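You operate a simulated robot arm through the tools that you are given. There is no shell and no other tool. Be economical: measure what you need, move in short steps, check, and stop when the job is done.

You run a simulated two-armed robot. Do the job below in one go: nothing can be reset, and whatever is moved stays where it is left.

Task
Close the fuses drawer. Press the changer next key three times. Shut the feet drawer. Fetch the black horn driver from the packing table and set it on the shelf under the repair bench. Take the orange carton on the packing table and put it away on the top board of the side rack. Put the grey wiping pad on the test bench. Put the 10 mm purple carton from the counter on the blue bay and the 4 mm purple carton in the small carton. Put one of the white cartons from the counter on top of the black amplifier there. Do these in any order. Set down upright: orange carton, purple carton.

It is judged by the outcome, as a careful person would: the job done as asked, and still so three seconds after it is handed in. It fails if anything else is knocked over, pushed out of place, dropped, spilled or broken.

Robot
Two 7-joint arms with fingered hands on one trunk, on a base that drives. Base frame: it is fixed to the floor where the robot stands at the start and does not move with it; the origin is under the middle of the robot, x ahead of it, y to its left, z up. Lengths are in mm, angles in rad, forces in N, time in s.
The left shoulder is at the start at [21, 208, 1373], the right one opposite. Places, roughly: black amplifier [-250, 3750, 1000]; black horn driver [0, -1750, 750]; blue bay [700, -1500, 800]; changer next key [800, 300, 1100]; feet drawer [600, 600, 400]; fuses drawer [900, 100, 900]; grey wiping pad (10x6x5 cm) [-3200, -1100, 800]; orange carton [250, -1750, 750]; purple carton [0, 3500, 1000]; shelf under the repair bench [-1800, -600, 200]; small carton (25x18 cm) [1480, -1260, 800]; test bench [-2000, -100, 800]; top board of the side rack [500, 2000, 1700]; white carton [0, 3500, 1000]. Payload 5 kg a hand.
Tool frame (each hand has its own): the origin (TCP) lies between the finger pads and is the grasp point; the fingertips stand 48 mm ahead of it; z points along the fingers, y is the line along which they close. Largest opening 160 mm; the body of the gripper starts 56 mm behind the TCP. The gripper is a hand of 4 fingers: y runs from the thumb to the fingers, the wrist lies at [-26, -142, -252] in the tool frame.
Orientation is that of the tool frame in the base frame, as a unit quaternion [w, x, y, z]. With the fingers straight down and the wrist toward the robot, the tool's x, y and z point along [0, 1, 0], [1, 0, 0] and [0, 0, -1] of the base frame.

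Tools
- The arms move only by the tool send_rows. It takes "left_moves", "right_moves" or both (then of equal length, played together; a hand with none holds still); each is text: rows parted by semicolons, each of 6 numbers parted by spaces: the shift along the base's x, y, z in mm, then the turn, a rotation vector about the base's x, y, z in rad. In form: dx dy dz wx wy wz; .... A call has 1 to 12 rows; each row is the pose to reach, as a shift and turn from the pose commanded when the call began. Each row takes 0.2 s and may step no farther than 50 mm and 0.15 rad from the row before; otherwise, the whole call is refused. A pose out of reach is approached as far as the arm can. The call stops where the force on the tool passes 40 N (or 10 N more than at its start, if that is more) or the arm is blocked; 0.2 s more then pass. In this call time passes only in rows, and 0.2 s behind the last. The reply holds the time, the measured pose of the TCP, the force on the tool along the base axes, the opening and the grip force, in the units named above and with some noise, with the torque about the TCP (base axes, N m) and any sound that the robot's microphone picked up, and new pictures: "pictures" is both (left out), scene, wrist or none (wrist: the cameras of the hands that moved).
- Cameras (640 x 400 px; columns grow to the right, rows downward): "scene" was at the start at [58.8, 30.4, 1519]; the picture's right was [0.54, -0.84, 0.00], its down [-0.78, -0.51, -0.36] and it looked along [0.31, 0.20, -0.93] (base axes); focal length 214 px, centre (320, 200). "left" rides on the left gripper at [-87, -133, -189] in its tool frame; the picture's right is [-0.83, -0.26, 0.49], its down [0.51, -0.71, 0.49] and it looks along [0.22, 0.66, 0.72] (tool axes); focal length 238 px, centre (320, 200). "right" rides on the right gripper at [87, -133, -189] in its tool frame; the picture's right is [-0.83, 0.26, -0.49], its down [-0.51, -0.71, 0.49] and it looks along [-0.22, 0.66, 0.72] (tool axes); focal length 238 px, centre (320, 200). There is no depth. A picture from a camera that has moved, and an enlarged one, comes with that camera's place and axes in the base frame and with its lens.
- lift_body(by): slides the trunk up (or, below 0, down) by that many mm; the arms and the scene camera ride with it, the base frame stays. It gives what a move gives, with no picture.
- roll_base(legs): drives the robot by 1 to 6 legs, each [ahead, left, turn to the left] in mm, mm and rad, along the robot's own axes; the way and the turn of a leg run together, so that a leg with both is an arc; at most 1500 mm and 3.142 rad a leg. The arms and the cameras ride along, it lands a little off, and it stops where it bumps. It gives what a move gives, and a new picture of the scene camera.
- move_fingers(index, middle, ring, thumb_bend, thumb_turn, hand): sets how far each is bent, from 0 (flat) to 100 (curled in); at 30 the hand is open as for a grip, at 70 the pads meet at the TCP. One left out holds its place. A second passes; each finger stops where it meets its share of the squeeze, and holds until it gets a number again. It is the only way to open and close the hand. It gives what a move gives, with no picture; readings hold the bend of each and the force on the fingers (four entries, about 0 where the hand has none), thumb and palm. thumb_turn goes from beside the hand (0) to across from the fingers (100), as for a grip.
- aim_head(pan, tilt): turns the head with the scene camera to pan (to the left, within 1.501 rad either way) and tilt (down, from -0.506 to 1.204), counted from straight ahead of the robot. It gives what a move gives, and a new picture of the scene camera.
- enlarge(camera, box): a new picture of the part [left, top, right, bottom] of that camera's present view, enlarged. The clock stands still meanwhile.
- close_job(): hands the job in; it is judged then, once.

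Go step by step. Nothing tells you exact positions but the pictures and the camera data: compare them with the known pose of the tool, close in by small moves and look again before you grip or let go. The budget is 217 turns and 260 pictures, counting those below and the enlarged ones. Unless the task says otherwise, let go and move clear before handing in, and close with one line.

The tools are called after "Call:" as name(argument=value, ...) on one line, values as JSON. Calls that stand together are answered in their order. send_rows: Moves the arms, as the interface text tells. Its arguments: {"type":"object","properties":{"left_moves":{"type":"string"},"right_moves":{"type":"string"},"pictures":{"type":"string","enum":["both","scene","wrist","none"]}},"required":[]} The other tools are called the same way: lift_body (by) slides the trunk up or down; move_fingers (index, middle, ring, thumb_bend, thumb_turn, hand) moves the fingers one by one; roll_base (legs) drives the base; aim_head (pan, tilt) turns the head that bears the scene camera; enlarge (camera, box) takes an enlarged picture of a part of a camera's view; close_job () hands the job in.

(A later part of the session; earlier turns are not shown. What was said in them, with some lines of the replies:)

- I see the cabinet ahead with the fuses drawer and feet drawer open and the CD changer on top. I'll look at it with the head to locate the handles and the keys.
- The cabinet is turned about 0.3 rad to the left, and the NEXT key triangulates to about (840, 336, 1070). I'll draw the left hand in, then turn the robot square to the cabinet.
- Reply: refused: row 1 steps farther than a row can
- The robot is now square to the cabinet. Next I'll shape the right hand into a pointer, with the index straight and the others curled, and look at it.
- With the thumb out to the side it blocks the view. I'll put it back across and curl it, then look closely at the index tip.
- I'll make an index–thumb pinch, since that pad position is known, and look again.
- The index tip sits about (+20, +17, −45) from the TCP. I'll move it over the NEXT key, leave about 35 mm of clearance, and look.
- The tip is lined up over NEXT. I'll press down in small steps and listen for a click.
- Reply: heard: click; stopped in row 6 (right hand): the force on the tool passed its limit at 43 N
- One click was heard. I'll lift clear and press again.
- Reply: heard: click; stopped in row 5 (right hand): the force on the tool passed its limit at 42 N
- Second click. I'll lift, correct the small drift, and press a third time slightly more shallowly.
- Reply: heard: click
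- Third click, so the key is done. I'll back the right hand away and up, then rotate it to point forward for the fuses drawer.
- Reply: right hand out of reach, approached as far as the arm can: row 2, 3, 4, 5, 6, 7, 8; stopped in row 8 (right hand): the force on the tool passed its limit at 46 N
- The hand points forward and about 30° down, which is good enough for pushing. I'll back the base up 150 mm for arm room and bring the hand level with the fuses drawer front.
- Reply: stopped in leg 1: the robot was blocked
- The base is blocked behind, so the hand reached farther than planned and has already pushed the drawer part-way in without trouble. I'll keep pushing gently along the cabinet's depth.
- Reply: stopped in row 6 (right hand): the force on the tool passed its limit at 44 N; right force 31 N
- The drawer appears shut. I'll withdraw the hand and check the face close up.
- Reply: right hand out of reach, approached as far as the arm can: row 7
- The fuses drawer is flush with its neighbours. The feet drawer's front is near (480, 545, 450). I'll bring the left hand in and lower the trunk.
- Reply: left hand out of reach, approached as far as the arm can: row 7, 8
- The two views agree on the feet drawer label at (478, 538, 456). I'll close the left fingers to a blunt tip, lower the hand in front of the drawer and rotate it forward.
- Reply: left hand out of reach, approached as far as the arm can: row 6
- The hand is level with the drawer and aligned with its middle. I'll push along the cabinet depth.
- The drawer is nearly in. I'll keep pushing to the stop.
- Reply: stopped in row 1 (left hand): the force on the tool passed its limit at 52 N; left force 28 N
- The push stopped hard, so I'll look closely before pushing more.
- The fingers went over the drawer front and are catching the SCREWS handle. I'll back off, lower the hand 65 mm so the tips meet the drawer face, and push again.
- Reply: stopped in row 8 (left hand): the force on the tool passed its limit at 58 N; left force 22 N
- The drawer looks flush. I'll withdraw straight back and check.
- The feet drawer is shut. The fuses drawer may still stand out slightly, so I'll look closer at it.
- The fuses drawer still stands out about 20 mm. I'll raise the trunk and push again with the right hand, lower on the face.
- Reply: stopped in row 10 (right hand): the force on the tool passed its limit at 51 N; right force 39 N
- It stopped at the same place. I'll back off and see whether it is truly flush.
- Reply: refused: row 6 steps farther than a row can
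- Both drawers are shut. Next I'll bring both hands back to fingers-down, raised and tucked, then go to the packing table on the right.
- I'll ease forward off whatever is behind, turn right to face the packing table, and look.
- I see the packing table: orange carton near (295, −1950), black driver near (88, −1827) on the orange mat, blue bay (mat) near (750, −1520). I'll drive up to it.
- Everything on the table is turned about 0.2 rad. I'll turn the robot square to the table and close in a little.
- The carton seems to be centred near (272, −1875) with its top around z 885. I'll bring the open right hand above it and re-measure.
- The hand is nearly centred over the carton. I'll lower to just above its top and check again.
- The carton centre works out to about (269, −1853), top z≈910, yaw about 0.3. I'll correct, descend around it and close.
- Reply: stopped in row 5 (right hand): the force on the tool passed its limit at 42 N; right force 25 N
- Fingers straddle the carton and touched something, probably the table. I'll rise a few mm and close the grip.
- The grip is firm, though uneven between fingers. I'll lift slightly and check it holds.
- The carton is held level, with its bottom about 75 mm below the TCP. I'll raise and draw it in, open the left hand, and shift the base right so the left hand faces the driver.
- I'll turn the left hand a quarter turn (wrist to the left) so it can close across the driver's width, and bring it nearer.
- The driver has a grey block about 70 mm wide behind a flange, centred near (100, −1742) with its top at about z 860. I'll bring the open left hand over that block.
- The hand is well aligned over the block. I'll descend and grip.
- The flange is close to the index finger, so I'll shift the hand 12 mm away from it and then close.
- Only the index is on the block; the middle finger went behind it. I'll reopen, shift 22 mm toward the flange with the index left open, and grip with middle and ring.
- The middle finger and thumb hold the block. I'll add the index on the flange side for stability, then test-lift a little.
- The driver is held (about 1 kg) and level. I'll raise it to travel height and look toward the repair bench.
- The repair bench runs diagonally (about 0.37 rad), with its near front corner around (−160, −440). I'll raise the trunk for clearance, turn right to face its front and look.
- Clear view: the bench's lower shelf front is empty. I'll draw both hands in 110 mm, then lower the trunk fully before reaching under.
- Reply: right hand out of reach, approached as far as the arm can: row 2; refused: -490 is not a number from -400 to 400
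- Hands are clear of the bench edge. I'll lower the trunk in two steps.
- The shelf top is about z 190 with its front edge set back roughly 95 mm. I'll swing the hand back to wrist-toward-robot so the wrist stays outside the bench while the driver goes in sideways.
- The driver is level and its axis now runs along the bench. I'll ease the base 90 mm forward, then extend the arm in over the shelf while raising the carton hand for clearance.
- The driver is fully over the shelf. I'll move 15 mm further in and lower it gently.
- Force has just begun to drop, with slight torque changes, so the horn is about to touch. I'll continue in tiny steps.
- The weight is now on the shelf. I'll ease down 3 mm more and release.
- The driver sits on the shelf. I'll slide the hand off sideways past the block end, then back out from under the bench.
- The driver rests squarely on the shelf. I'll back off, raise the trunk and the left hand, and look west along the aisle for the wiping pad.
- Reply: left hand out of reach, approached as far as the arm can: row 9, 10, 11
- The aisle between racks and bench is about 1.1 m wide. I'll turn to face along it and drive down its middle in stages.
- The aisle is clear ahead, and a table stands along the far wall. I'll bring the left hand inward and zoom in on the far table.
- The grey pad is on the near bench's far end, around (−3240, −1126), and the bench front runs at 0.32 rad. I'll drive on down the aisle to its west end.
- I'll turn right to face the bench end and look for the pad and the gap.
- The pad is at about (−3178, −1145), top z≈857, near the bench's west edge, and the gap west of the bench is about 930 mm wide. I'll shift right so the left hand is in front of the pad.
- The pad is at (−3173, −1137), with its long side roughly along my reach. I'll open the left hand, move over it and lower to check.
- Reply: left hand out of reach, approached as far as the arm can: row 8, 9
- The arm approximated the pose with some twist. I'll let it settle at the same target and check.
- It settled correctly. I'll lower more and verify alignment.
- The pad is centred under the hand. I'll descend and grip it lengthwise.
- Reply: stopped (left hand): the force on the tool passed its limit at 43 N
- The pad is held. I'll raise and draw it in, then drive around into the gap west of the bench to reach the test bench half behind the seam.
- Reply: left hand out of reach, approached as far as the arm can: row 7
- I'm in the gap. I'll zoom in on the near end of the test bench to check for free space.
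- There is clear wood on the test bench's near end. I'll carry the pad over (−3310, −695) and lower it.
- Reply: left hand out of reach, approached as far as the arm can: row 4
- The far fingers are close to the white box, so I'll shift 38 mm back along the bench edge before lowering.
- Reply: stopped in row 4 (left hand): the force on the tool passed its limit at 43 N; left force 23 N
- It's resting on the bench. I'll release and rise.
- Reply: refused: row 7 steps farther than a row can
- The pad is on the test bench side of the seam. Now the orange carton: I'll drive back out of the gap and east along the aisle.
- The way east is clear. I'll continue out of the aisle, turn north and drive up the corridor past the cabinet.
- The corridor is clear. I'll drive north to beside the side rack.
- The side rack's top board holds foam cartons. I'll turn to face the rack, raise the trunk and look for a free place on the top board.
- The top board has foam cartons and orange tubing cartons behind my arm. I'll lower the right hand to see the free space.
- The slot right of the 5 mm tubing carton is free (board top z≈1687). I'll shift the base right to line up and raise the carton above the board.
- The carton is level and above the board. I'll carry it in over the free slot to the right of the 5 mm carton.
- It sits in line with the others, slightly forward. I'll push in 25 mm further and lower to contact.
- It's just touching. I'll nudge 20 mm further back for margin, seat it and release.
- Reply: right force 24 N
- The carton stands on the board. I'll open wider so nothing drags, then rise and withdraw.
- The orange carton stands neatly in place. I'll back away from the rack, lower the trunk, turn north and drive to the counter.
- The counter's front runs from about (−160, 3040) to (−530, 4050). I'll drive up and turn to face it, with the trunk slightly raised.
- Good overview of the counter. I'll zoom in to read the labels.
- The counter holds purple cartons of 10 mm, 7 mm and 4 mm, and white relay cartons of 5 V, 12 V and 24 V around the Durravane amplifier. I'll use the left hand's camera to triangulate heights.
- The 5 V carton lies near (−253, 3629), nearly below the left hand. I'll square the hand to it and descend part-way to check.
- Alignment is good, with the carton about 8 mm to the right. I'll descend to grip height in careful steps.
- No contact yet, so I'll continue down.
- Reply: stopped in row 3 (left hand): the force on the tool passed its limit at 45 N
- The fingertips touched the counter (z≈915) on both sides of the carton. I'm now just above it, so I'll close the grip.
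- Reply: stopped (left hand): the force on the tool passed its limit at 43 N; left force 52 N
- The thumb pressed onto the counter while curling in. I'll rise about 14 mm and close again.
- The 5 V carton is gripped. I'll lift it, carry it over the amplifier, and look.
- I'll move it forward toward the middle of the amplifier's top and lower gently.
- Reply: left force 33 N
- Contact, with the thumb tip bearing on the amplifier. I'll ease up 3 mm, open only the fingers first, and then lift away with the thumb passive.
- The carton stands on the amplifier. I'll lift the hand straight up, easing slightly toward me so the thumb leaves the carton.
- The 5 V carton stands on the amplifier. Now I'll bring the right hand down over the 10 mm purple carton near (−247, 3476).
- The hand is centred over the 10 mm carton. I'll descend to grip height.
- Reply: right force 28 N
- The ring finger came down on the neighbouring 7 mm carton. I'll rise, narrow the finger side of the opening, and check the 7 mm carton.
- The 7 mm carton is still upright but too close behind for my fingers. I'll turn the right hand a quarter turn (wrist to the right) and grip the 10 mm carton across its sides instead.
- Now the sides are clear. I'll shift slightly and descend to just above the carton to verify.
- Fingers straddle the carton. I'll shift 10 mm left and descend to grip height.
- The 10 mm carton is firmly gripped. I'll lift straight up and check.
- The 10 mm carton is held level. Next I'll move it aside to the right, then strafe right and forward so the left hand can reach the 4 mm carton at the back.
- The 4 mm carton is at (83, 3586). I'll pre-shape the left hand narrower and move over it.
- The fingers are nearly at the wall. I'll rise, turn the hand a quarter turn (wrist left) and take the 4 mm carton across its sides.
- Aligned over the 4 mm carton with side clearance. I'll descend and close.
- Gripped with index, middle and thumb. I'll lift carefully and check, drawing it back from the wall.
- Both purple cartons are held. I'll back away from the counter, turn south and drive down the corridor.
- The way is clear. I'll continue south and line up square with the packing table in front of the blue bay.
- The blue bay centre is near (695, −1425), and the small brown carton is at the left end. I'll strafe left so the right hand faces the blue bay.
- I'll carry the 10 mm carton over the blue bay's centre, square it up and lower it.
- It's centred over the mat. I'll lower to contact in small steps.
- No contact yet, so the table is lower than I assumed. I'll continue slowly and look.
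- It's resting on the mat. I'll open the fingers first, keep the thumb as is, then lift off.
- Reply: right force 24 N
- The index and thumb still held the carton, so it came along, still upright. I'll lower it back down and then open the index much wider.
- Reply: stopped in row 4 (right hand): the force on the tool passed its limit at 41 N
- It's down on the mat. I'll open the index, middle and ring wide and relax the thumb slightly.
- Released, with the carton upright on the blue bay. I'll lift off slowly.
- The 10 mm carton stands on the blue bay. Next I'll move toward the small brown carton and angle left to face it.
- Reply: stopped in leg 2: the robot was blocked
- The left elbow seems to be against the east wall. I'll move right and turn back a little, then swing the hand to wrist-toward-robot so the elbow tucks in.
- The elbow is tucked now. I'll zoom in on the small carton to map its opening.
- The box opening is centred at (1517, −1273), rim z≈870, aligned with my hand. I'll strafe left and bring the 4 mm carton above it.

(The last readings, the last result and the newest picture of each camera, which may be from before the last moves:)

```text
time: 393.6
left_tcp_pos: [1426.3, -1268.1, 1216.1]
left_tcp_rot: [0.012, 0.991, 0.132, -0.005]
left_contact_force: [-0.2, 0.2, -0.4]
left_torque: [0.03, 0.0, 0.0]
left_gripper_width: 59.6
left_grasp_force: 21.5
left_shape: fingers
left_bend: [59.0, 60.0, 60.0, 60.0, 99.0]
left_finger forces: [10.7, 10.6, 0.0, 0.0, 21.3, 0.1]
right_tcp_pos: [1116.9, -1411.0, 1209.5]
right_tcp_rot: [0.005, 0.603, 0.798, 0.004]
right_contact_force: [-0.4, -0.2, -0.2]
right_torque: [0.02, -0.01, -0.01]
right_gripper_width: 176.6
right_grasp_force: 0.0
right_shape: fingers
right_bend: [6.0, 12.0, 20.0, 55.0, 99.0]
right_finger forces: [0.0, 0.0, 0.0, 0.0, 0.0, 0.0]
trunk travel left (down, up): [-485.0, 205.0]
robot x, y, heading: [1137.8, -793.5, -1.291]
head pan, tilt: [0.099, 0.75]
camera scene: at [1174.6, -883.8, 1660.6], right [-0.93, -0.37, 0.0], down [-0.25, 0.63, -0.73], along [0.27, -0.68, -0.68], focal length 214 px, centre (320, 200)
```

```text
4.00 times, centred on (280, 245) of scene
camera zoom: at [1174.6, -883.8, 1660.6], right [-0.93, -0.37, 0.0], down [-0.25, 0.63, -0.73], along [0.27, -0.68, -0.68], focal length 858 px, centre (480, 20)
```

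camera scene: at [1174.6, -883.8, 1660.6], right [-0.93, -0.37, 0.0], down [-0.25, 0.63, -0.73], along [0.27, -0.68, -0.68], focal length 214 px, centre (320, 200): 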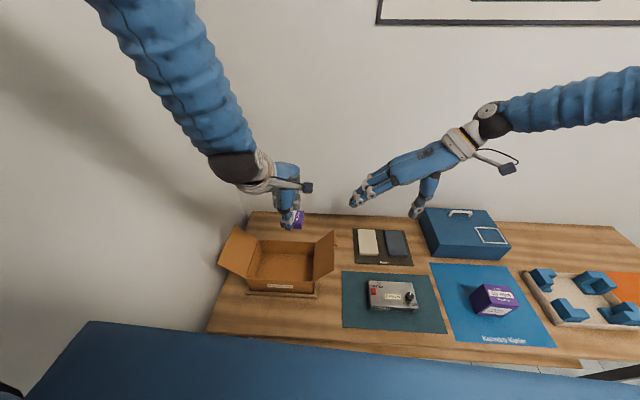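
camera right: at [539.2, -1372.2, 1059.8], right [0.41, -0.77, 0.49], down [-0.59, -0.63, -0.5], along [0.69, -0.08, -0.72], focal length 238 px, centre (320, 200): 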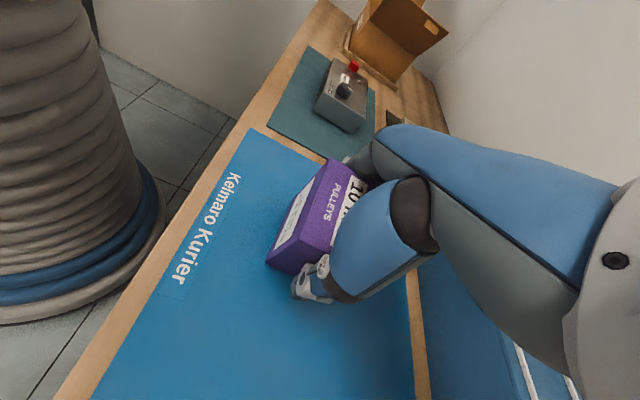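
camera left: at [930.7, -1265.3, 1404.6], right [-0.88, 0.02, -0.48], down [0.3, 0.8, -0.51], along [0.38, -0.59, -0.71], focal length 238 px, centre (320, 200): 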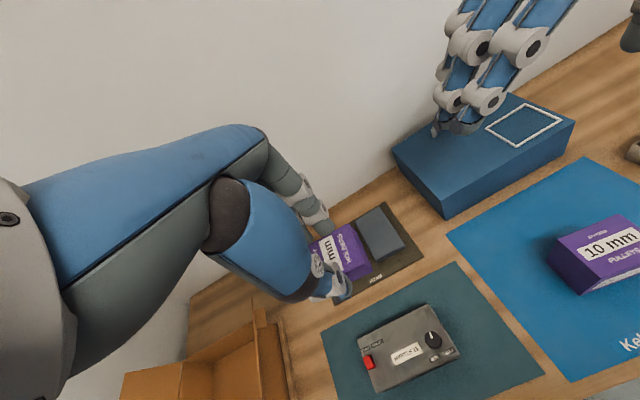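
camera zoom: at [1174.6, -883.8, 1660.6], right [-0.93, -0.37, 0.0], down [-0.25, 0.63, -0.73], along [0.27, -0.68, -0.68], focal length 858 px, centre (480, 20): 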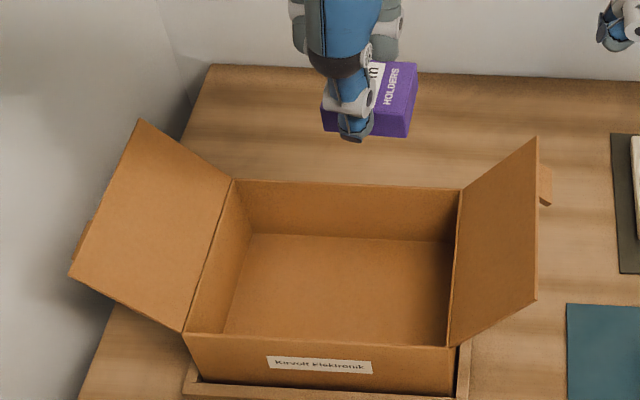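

The opening's centre is around (1487, −1266). I'll move over it and lower part-way, then check from both cameras.

Call:
send_rows(left_moves="36 2 0 0 0 0; 71 4 0 0 0 0; 71 4 -40 0 0 0; 71 4 -80 0 0 0; 71 4 -120 0 0 0; 71 4 -160 0 0 0; 71 4 -200 0 0 0", pictures="wrist")

Call:
enlarge(camera="scene", box=[200, 195, 360, 295])

```text
time: 395.2
left_tcp_pos: [1498.5, -1264.6, 1016.2]
left_tcp_rot: [0.013, 0.991, 0.133, -0.005]
left_contact_force: [0.4, -1.2, -0.3]
left_torque: [0.11, 0.08, -0.02]
left_gripper_width: 59.8
left_grasp_force: 21.8
left_shape: fingers
left_bend: [59.0, 60.0, 60.0, 60.0, 99.0]
left_finger forces: [10.8, 10.4, 0.0, 0.0, 21.3, 0.0]
right_tcp_pos: [1118.0, -1410.2, 1209.4]
right_tcp_rot: [0.005, 0.603, 0.798, 0.005]
right_contact_force: [-0.3, -0.8, -0.4]
right_torque: [0.06, 0.07, 0.01]
right_gripper_width: 176.7
right_grasp_force: 0.0
right_shape: fingers
right_bend: [6.0, 12.0, 20.0, 55.0, 99.0]
right_finger forces: [0.0, 0.0, 0.0, 0.1, 0.1, 0.0]
trunk travel left (down, up): [-485.0, 205.0]
robot x, y, heading: [1140.6, -795.5, -1.291]
head pan, tilt: [0.099, 0.75]
camera left: at [1380.9, -1155.2, 1203.7], right [-0.88, 0.02, -0.48], down [0.3, 0.8, -0.51], along [0.38, -0.59, -0.71], focal length 238 px, centre (320, 200)
```

left: 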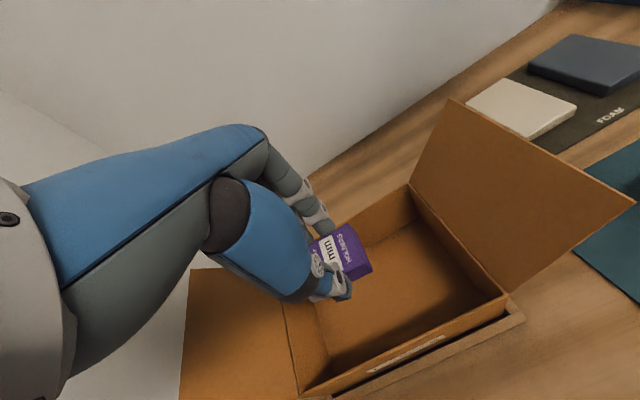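

```text
4.00 times, centred on (280, 245) of scene
camera zoom: at [1175.7, -884.6, 1660.5], right [-0.93, -0.37, 0.0], down [-0.25, 0.63, -0.73], along [0.27, -0.68, -0.68], focal length 858 px, centre (480, 20)
```

zoom: 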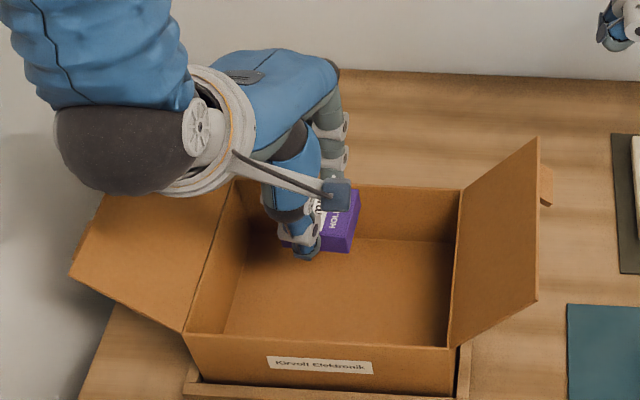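

It lines up with the floor of the box. I'll shift 10 mm further in and lower inside.

Call:
send_rows(left_moves="3 -10 -30 0 0 0; 3 -10 -60 0 0 0; 3 -10 -90 0 0 0; 3 -10 -110 0 0 0; 3 -10 -120 0 0 0", pictures="wrist")

Call:
enlarge(camera="scene", box=[200, 195, 360, 295])

```text
time: 396.3
left_tcp_pos: [1498.7, -1267.1, 904.8]
left_tcp_rot: [0.007, 0.991, 0.131, -0.005]
left_contact_force: [-8.4, 24.7, 21.7]
left_torque: [-1.47, -0.95, 0.5]
left_gripper_width: 59.9
left_grasp_force: 41.8
left_shape: fingers
left_bend: [61.0, 63.0, 60.0, 59.0, 98.0]
left_finger forces: [7.9, 50.5, 0.0, 0.1, 24.7, 0.1]
right_tcp_pos: [1116.5, -1407.1, 1209.5]
right_tcp_rot: [0.005, 0.602, 0.798, 0.005]
right_contact_force: [0.4, -1.7, 0.0]
right_torque: [0.13, 0.04, -0.01]
right_gripper_width: 176.5
right_grasp_force: 0.0
right_shape: fingers
right_bend: [6.0, 12.0, 20.0, 55.0, 99.0]
right_finger forces: [0.0, 0.1, 0.0, 0.0, 0.1, 0.0]
trunk travel left (down, up): [-485.0, 205.0]
robot x, y, heading: [1140.9, -796.7, -1.29]
head pan, tilt: [0.099, 0.75]
stopped in row 5 (left hand): the force on the tool passed its limit at 45 N (the readings are from after the stop); the commanded pose is now the measured one
camera left: at [1380.5, -1157.4, 1093.3], right [-0.88, 0.02, -0.48], down [0.3, 0.81, -0.51], along [0.37, -0.59, -0.72], focal length 238 px, centre (320, 200)
```

left: 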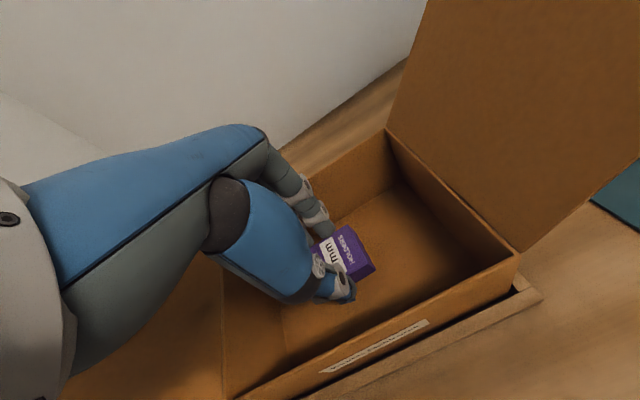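

```text
4.00 times, centred on (280, 245) of scene
camera zoom: at [1173.4, -880.8, 1660.9], right [-0.93, -0.37, 0.0], down [-0.25, 0.63, -0.73], along [0.27, -0.68, -0.68], focal length 858 px, centre (480, 20)
```

zoom: 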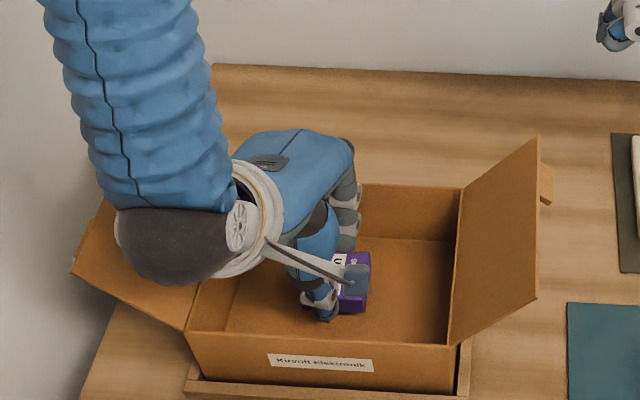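

The far fingers touched the back wall. I'll ease up, shift 20 mm toward me, and lower the rest.

Call:
send_rows(left_moves="0 3 8 0 0 0; -3 12 12 0 0 0; -5 20 12 0 0 0; -5 20 0 0 0 0; -5 20 -8 0 0 0; -5 20 -14 0 0 0", pictures="wrist")

Call:
enlarge(camera="scene", box=[200, 195, 360, 295])

```text
time: 397.7
left_tcp_pos: [1492.4, -1250.3, 889.1]
left_tcp_rot: [0.01, 0.991, 0.132, -0.005]
left_contact_force: [1.8, -0.6, -0.5]
left_torque: [0.01, 0.0, -0.02]
left_gripper_width: 59.9
left_grasp_force: 19.9
left_shape: fingers
left_bend: [60.0, 61.0, 60.0, 60.0, 99.0]
left_finger forces: [10.7, 9.7, 0.1, 0.0, 19.9, 0.0]
right_tcp_pos: [1116.8, -1410.1, 1208.7]
right_tcp_rot: [0.005, 0.601, 0.799, 0.005]
right_contact_force: [-0.3, 0.4, -0.5]
right_torque: [0.01, -0.01, 0.02]
right_gripper_width: 176.5
right_grasp_force: 0.1
right_shape: fingers
right_bend: [6.0, 12.0, 20.0, 55.0, 99.0]
right_finger forces: [0.0, 0.0, 0.1, 0.0, 0.1, 0.0]
trunk travel left (down, up): [-485.0, 205.0]
robot x, y, heading: [1144.1, -797.6, -1.289]
head pan, tilt: [0.099, 0.75]
camera left: at [1376.7, -1141.7, 1078.1], right [-0.88, 0.02, -0.48], down [0.3, 0.81, -0.51], along [0.38, -0.59, -0.71], focal length 238 px, centre (320, 200)
```

left: 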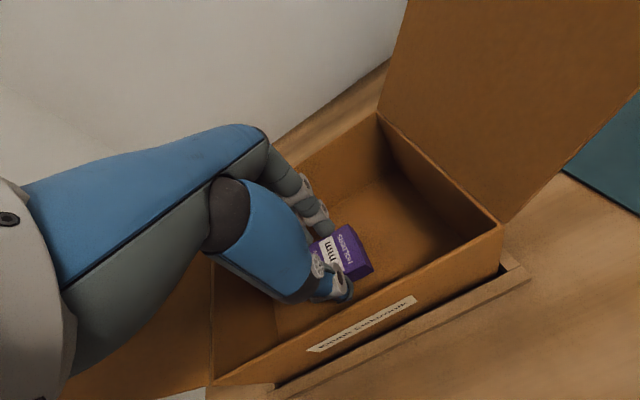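

```text
4.00 times, centred on (280, 245) of scene
camera zoom: at [1174.6, -883.6, 1660.6], right [-0.93, -0.37, 0.0], down [-0.25, 0.63, -0.73], along [0.27, -0.68, -0.68], focal length 858 px, centre (480, 20)
```

zoom: 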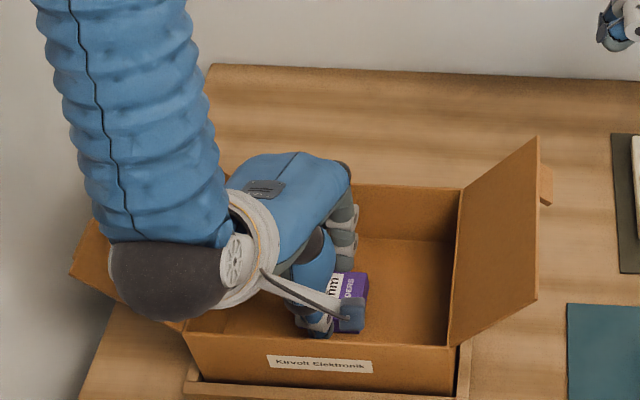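

Call:
send_rows(left_moves="0 0 -4 0 0 0; 0 0 -8 0 0 0; 0 0 -11 0 0 0; 0 0 -14 0 0 0", pictures="none")

```text
time: 398.7
left_tcp_pos: [1492.5, -1249.9, 874.7]
left_tcp_rot: [0.01, 0.991, 0.132, -0.006]
left_contact_force: [-0.4, -1.0, -0.2]
left_torque: [0.05, -0.03, 0.01]
left_gripper_width: 59.8
left_grasp_force: 19.9
left_shape: fingers
left_bend: [60.0, 61.0, 60.0, 60.0, 99.0]
left_finger forces: [10.9, 9.6, 0.0, 0.1, 19.9, 0.0]
right_tcp_pos: [1118.9, -1409.3, 1207.9]
right_tcp_rot: [0.005, 0.602, 0.799, 0.006]
right_contact_force: [-0.2, 0.2, -0.3]
right_torque: [-0.01, -0.01, 0.0]
right_gripper_width: 176.6
right_grasp_force: 0.0
right_shape: fingers
right_bend: [6.0, 12.0, 20.0, 55.0, 99.0]
right_finger forces: [0.0, 0.1, 0.0, 0.0, 0.0, 0.1]
trunk travel left (down, up): [-485.0, 205.0]
robot x, y, heading: [1142.5, -795.7, -1.292]
head pan, tilt: [0.099, 0.75]
```

Call:
send_rows(left_moves="0 0 -3 0 0 0; 0 0 -6 0 0 0; 0 0 -9 0 0 0; 0 0 -12 0 0 0", pictures="wrist")

```text
time: 399.7
left_tcp_pos: [1493.3, -1250.1, 863.8]
left_tcp_rot: [0.011, 0.991, 0.13, -0.005]
left_contact_force: [0.2, -1.0, 16.0]
left_torque: [-0.06, -0.05, -0.06]
left_gripper_width: 56.2
left_grasp_force: 20.1
left_shape: fingers
left_bend: [60.0, 60.0, 60.0, 61.0, 99.0]
left_finger forces: [10.7, 10.3, 0.0, 0.0, 19.7, 0.0]
right_tcp_pos: [1116.5, -1408.7, 1209.5]
right_tcp_rot: [0.005, 0.602, 0.799, 0.006]
right_contact_force: [0.4, 0.7, 0.0]
right_torque: [-0.03, 0.0, -0.02]
right_gripper_width: 176.3
right_grasp_force: 0.1
right_shape: fingers
right_bend: [6.0, 12.0, 20.0, 55.0, 99.0]
right_finger forces: [0.0, 0.1, 0.0, 0.0, 0.0, 0.0]
trunk travel left (down, up): [-485.0, 205.0]
robot x, y, heading: [1144.4, -798.7, -1.296]
head pan, tilt: [0.099, 0.75]
camera left: at [1376.6, -1140.7, 1052.1], right [-0.88, 0.02, -0.48], down [0.3, 0.81, -0.51], along [0.38, -0.59, -0.71], focal length 238 px, centre (320, 200)
```

left: 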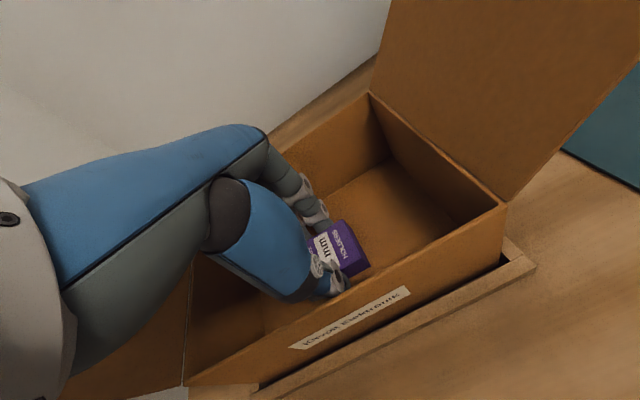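

It has touched the floor of the box. I'll release by opening fingers and thumb a little each.

Call:
move_fingers(hand="left", index=48, middle=48, ring=52, thumb_bend=56)

Call:
enlarge(camera="left", box=[200, 150, 440, 350])

```text
time: 400.7
left_tcp_pos: [1492.8, -1248.2, 863.4]
left_tcp_rot: [0.009, 0.991, 0.131, -0.005]
left_contact_force: [-6.8, 19.4, -3.8]
left_torque: [-0.19, 0.04, 0.43]
left_gripper_width: 83.0
left_grasp_force: 10.3
left_shape: fingers
left_bend: [48.0, 54.0, 52.0, 56.0, 99.0]
left_finger forces: [0.0, 20.2, 0.0, 0.0, 0.2, 0.0]
right_tcp_pos: [1117.6, -1408.3, 1209.1]
right_tcp_rot: [0.004, 0.602, 0.799, 0.004]
right_contact_force: [0.0, -0.4, -0.3]
right_torque: [-0.01, 0.02, 0.0]
right_gripper_width: 176.4
right_grasp_force: 0.1
right_shape: fingers
right_bend: [6.0, 12.0, 20.0, 55.0, 99.0]
right_finger forces: [0.0, 0.0, 0.1, 0.1, 0.0, 0.1]
trunk travel left (down, up): [-485.0, 205.0]
robot x, y, heading: [1143.5, -794.7, -1.292]
head pan, tilt: [0.099, 0.75]
```

```text
2.00 times, centred on (320, 250) of left
camera zoom: at [1376.5, -1139.3, 1052.0], right [-0.88, 0.02, -0.48], down [0.3, 0.81, -0.51], along [0.37, -0.59, -0.72], focal length 477 px, centre (320, 100)
```

zoom: 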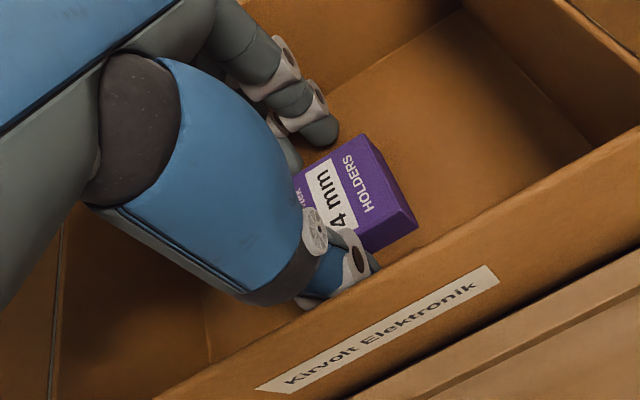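

The carton is free and upright; the middle finger is pressing the back wall. I'll relax it, then lift straight out.

Call:
move_fingers(hand="left", index=52, middle=57, ring=58, thumb_bend=56)

Call:
send_rows(left_moves="0 0 6 0 0 0; 0 0 15 0 0 0; 0 0 35 0 0 0; 0 0 65 0 0 0", pictures="wrist")

```text
time: 401.7
left_tcp_pos: [1493.0, -1251.7, 863.8]
left_tcp_rot: [0.01, 0.991, 0.131, -0.005]
left_contact_force: [-1.7, 1.7, 0.2]
left_torque: [-0.12, -0.05, -0.02]
left_gripper_width: 75.8
left_grasp_force: 1.2
left_shape: fingers
left_bend: [52.0, 57.0, 57.0, 56.0, 99.0]
left_finger forces: [0.0, 2.2, 0.0, 0.0, 0.0, 0.0]
right_tcp_pos: [1117.4, -1409.8, 1208.7]
right_tcp_rot: [0.005, 0.602, 0.799, 0.005]
right_contact_force: [0.6, -0.3, 0.5]
right_torque: [0.01, 0.03, 0.01]
right_gripper_width: 176.2
right_grasp_force: 0.0
right_shape: fingers
right_bend: [6.0, 12.0, 20.0, 55.0, 99.0]
right_finger forces: [0.1, 0.0, 0.1, 0.0, 0.0, 0.0]
trunk travel left (down, up): [-485.0, 205.0]
robot x, y, heading: [1138.7, -795.3, -1.293]
head pan, tilt: [0.099, 0.75]
```

```text
time: 402.7
left_tcp_pos: [1493.5, -1248.3, 929.1]
left_tcp_rot: [0.009, 0.991, 0.131, -0.006]
left_contact_force: [-0.5, 1.2, 0.4]
left_torque: [-0.08, -0.05, 0.02]
left_gripper_width: 75.7
left_grasp_force: 0.1
left_shape: fingers
left_bend: [52.0, 56.0, 57.0, 56.0, 99.0]
left_finger forces: [0.1, 0.0, 0.0, 0.0, 0.1, 0.1]
right_tcp_pos: [1116.5, -1408.9, 1209.7]
right_tcp_rot: [0.006, 0.602, 0.799, 0.006]
right_contact_force: [0.5, 0.4, -0.2]
right_torque: [-0.02, -0.03, -0.02]
right_gripper_width: 176.3
right_grasp_force: 0.1
right_shape: fingers
right_bend: [6.0, 12.0, 20.0, 55.0, 99.0]
right_finger forces: [0.0, 0.1, 0.1, 0.1, 0.0, 0.0]
trunk travel left (down, up): [-485.0, 205.0]
robot x, y, heading: [1141.5, -795.9, -1.296]
head pan, tilt: [0.099, 0.75]
camera left: at [1375.7, -1139.5, 1117.5], right [-0.88, 0.02, -0.48], down [0.3, 0.81, -0.51], along [0.37, -0.59, -0.72], focal length 238 px, centre (320, 200)
```

left: 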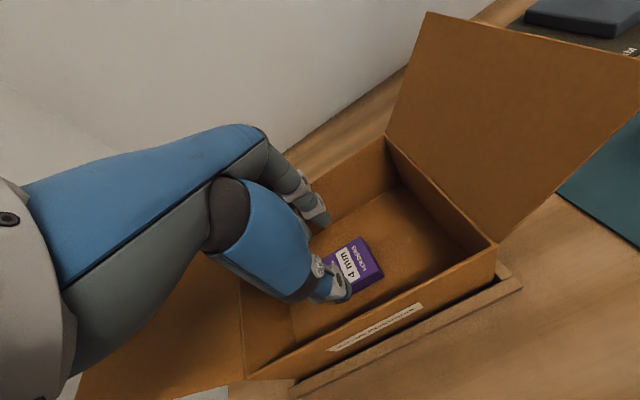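

Carton stays in the box. I'll lift the hand clear, back away and check the whole table.

Call:
send_rows(left_moves="0 0 45 0 0 0; 0 0 90 0 0 0; 0 0 135 0 0 0; 0 0 180 0 0 0; 0 0 225 0 0 0; -5 20 260 0 0 0; -15 55 270 0 0 0; -25 90 270 0 0 0", pictures="none")

Call:
roll_base(legs=[[-60, -300, 0]])

Call:
enlarge(camera="scene", box=[100, 160, 420, 360])

```text
time: 404.5
left_tcp_pos: [1478.6, -1214.8, 1192.5]
left_tcp_rot: [0.008, 0.991, 0.131, -0.005]
left_contact_force: [-0.4, -0.7, 0.0]
left_torque: [0.08, 0.0, -0.04]
left_gripper_width: 75.1
left_grasp_force: 0.1
left_shape: fingers
left_bend: [52.0, 56.0, 57.0, 56.0, 99.0]
left_finger forces: [0.1, 0.0, 0.1, 0.1, 0.0, 0.0]
left hand out of reach, approached as far as the arm can: row 7, 8
right_tcp_pos: [1117.4, -1410.1, 1208.7]
right_tcp_rot: [0.005, 0.602, 0.799, 0.007]
right_contact_force: [0.5, -0.2, -0.7]
right_torque: [0.07, 0.01, -0.01]
right_gripper_width: 176.5
right_grasp_force: 0.1
right_shape: fingers
right_bend: [6.0, 12.0, 20.0, 55.0, 99.0]
right_finger forces: [0.0, 0.1, 0.1, 0.0, 0.0, 0.0]
trunk travel left (down, up): [-485.0, 205.0]
robot x, y, heading: [1142.5, -795.6, -1.296]
head pan, tilt: [0.099, 0.75]
```

```text
time: 406.6
left_tcp_pos: [1175.1, -1237.5, 1192.3]
left_tcp_rot: [0.009, 0.991, 0.132, -0.006]
left_contact_force: [0.2, 0.0, 0.1]
left_torque: [-0.01, -0.04, 0.01]
left_gripper_width: 75.4
left_grasp_force: 0.1
left_shape: fingers
left_bend: [52.0, 56.0, 57.0, 56.0, 99.0]
left_finger forces: [0.0, 0.0, 0.0, 0.0, 0.0, 0.0]
right_tcp_pos: [815.4, -1433.9, 1208.3]
right_tcp_rot: [0.005, 0.602, 0.798, 0.006]
right_contact_force: [0.0, -0.4, -0.4]
right_torque: [0.03, -0.02, 0.0]
right_gripper_width: 176.3
right_grasp_force: 0.0
right_shape: fingers
right_bend: [6.0, 12.0, 20.0, 55.0, 99.0]
right_finger forces: [0.0, 0.1, 0.1, 0.0, 0.0, 0.0]
trunk travel left (down, up): [-485.0, 205.0]
robot x, y, heading: [836.2, -822.0, -1.286]
head pan, tilt: [0.099, 0.75]
camera scene: at [871.5, -908.1, 1660.6], right [-0.93, -0.37, 0.0], down [-0.25, 0.63, -0.73], along [0.27, -0.68, -0.68], focal length 214 px, centre (320, 200)
```

scene: 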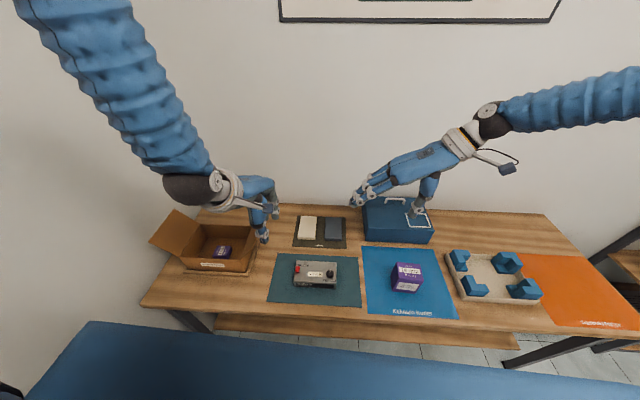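

```text
2.00 times, centred on (260, 260) of scene
camera zoom: at [871.5, -908.1, 1660.6], right [-0.93, -0.37, 0.0], down [-0.25, 0.63, -0.73], along [0.27, -0.68, -0.68], focal length 429 px, centre (440, 80)
```

zoom: 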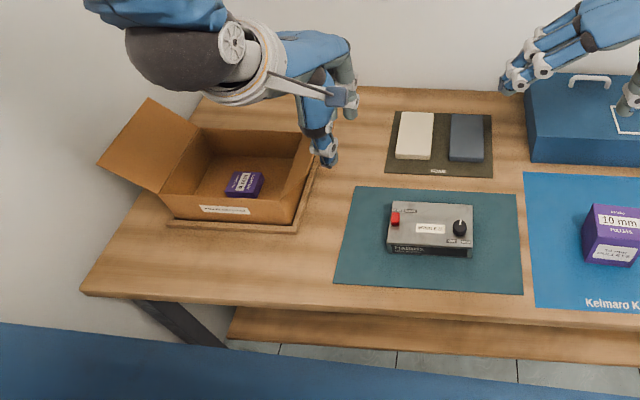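

The 4 mm carton is upright in the small carton and the 10 mm carton stands on the blue bay. Both hands are empty and clear, and the earlier jobs were checked as I did them, so I'm handing in.

Call:
close_job()

```text
The job is handed in.
```

All the jobs are done and handed in: both drawers shut, the next key pressed three times (three clicks heard), and the driver, orange carton, pad, both purple cartons and the 5 V white carton each set down where asked.
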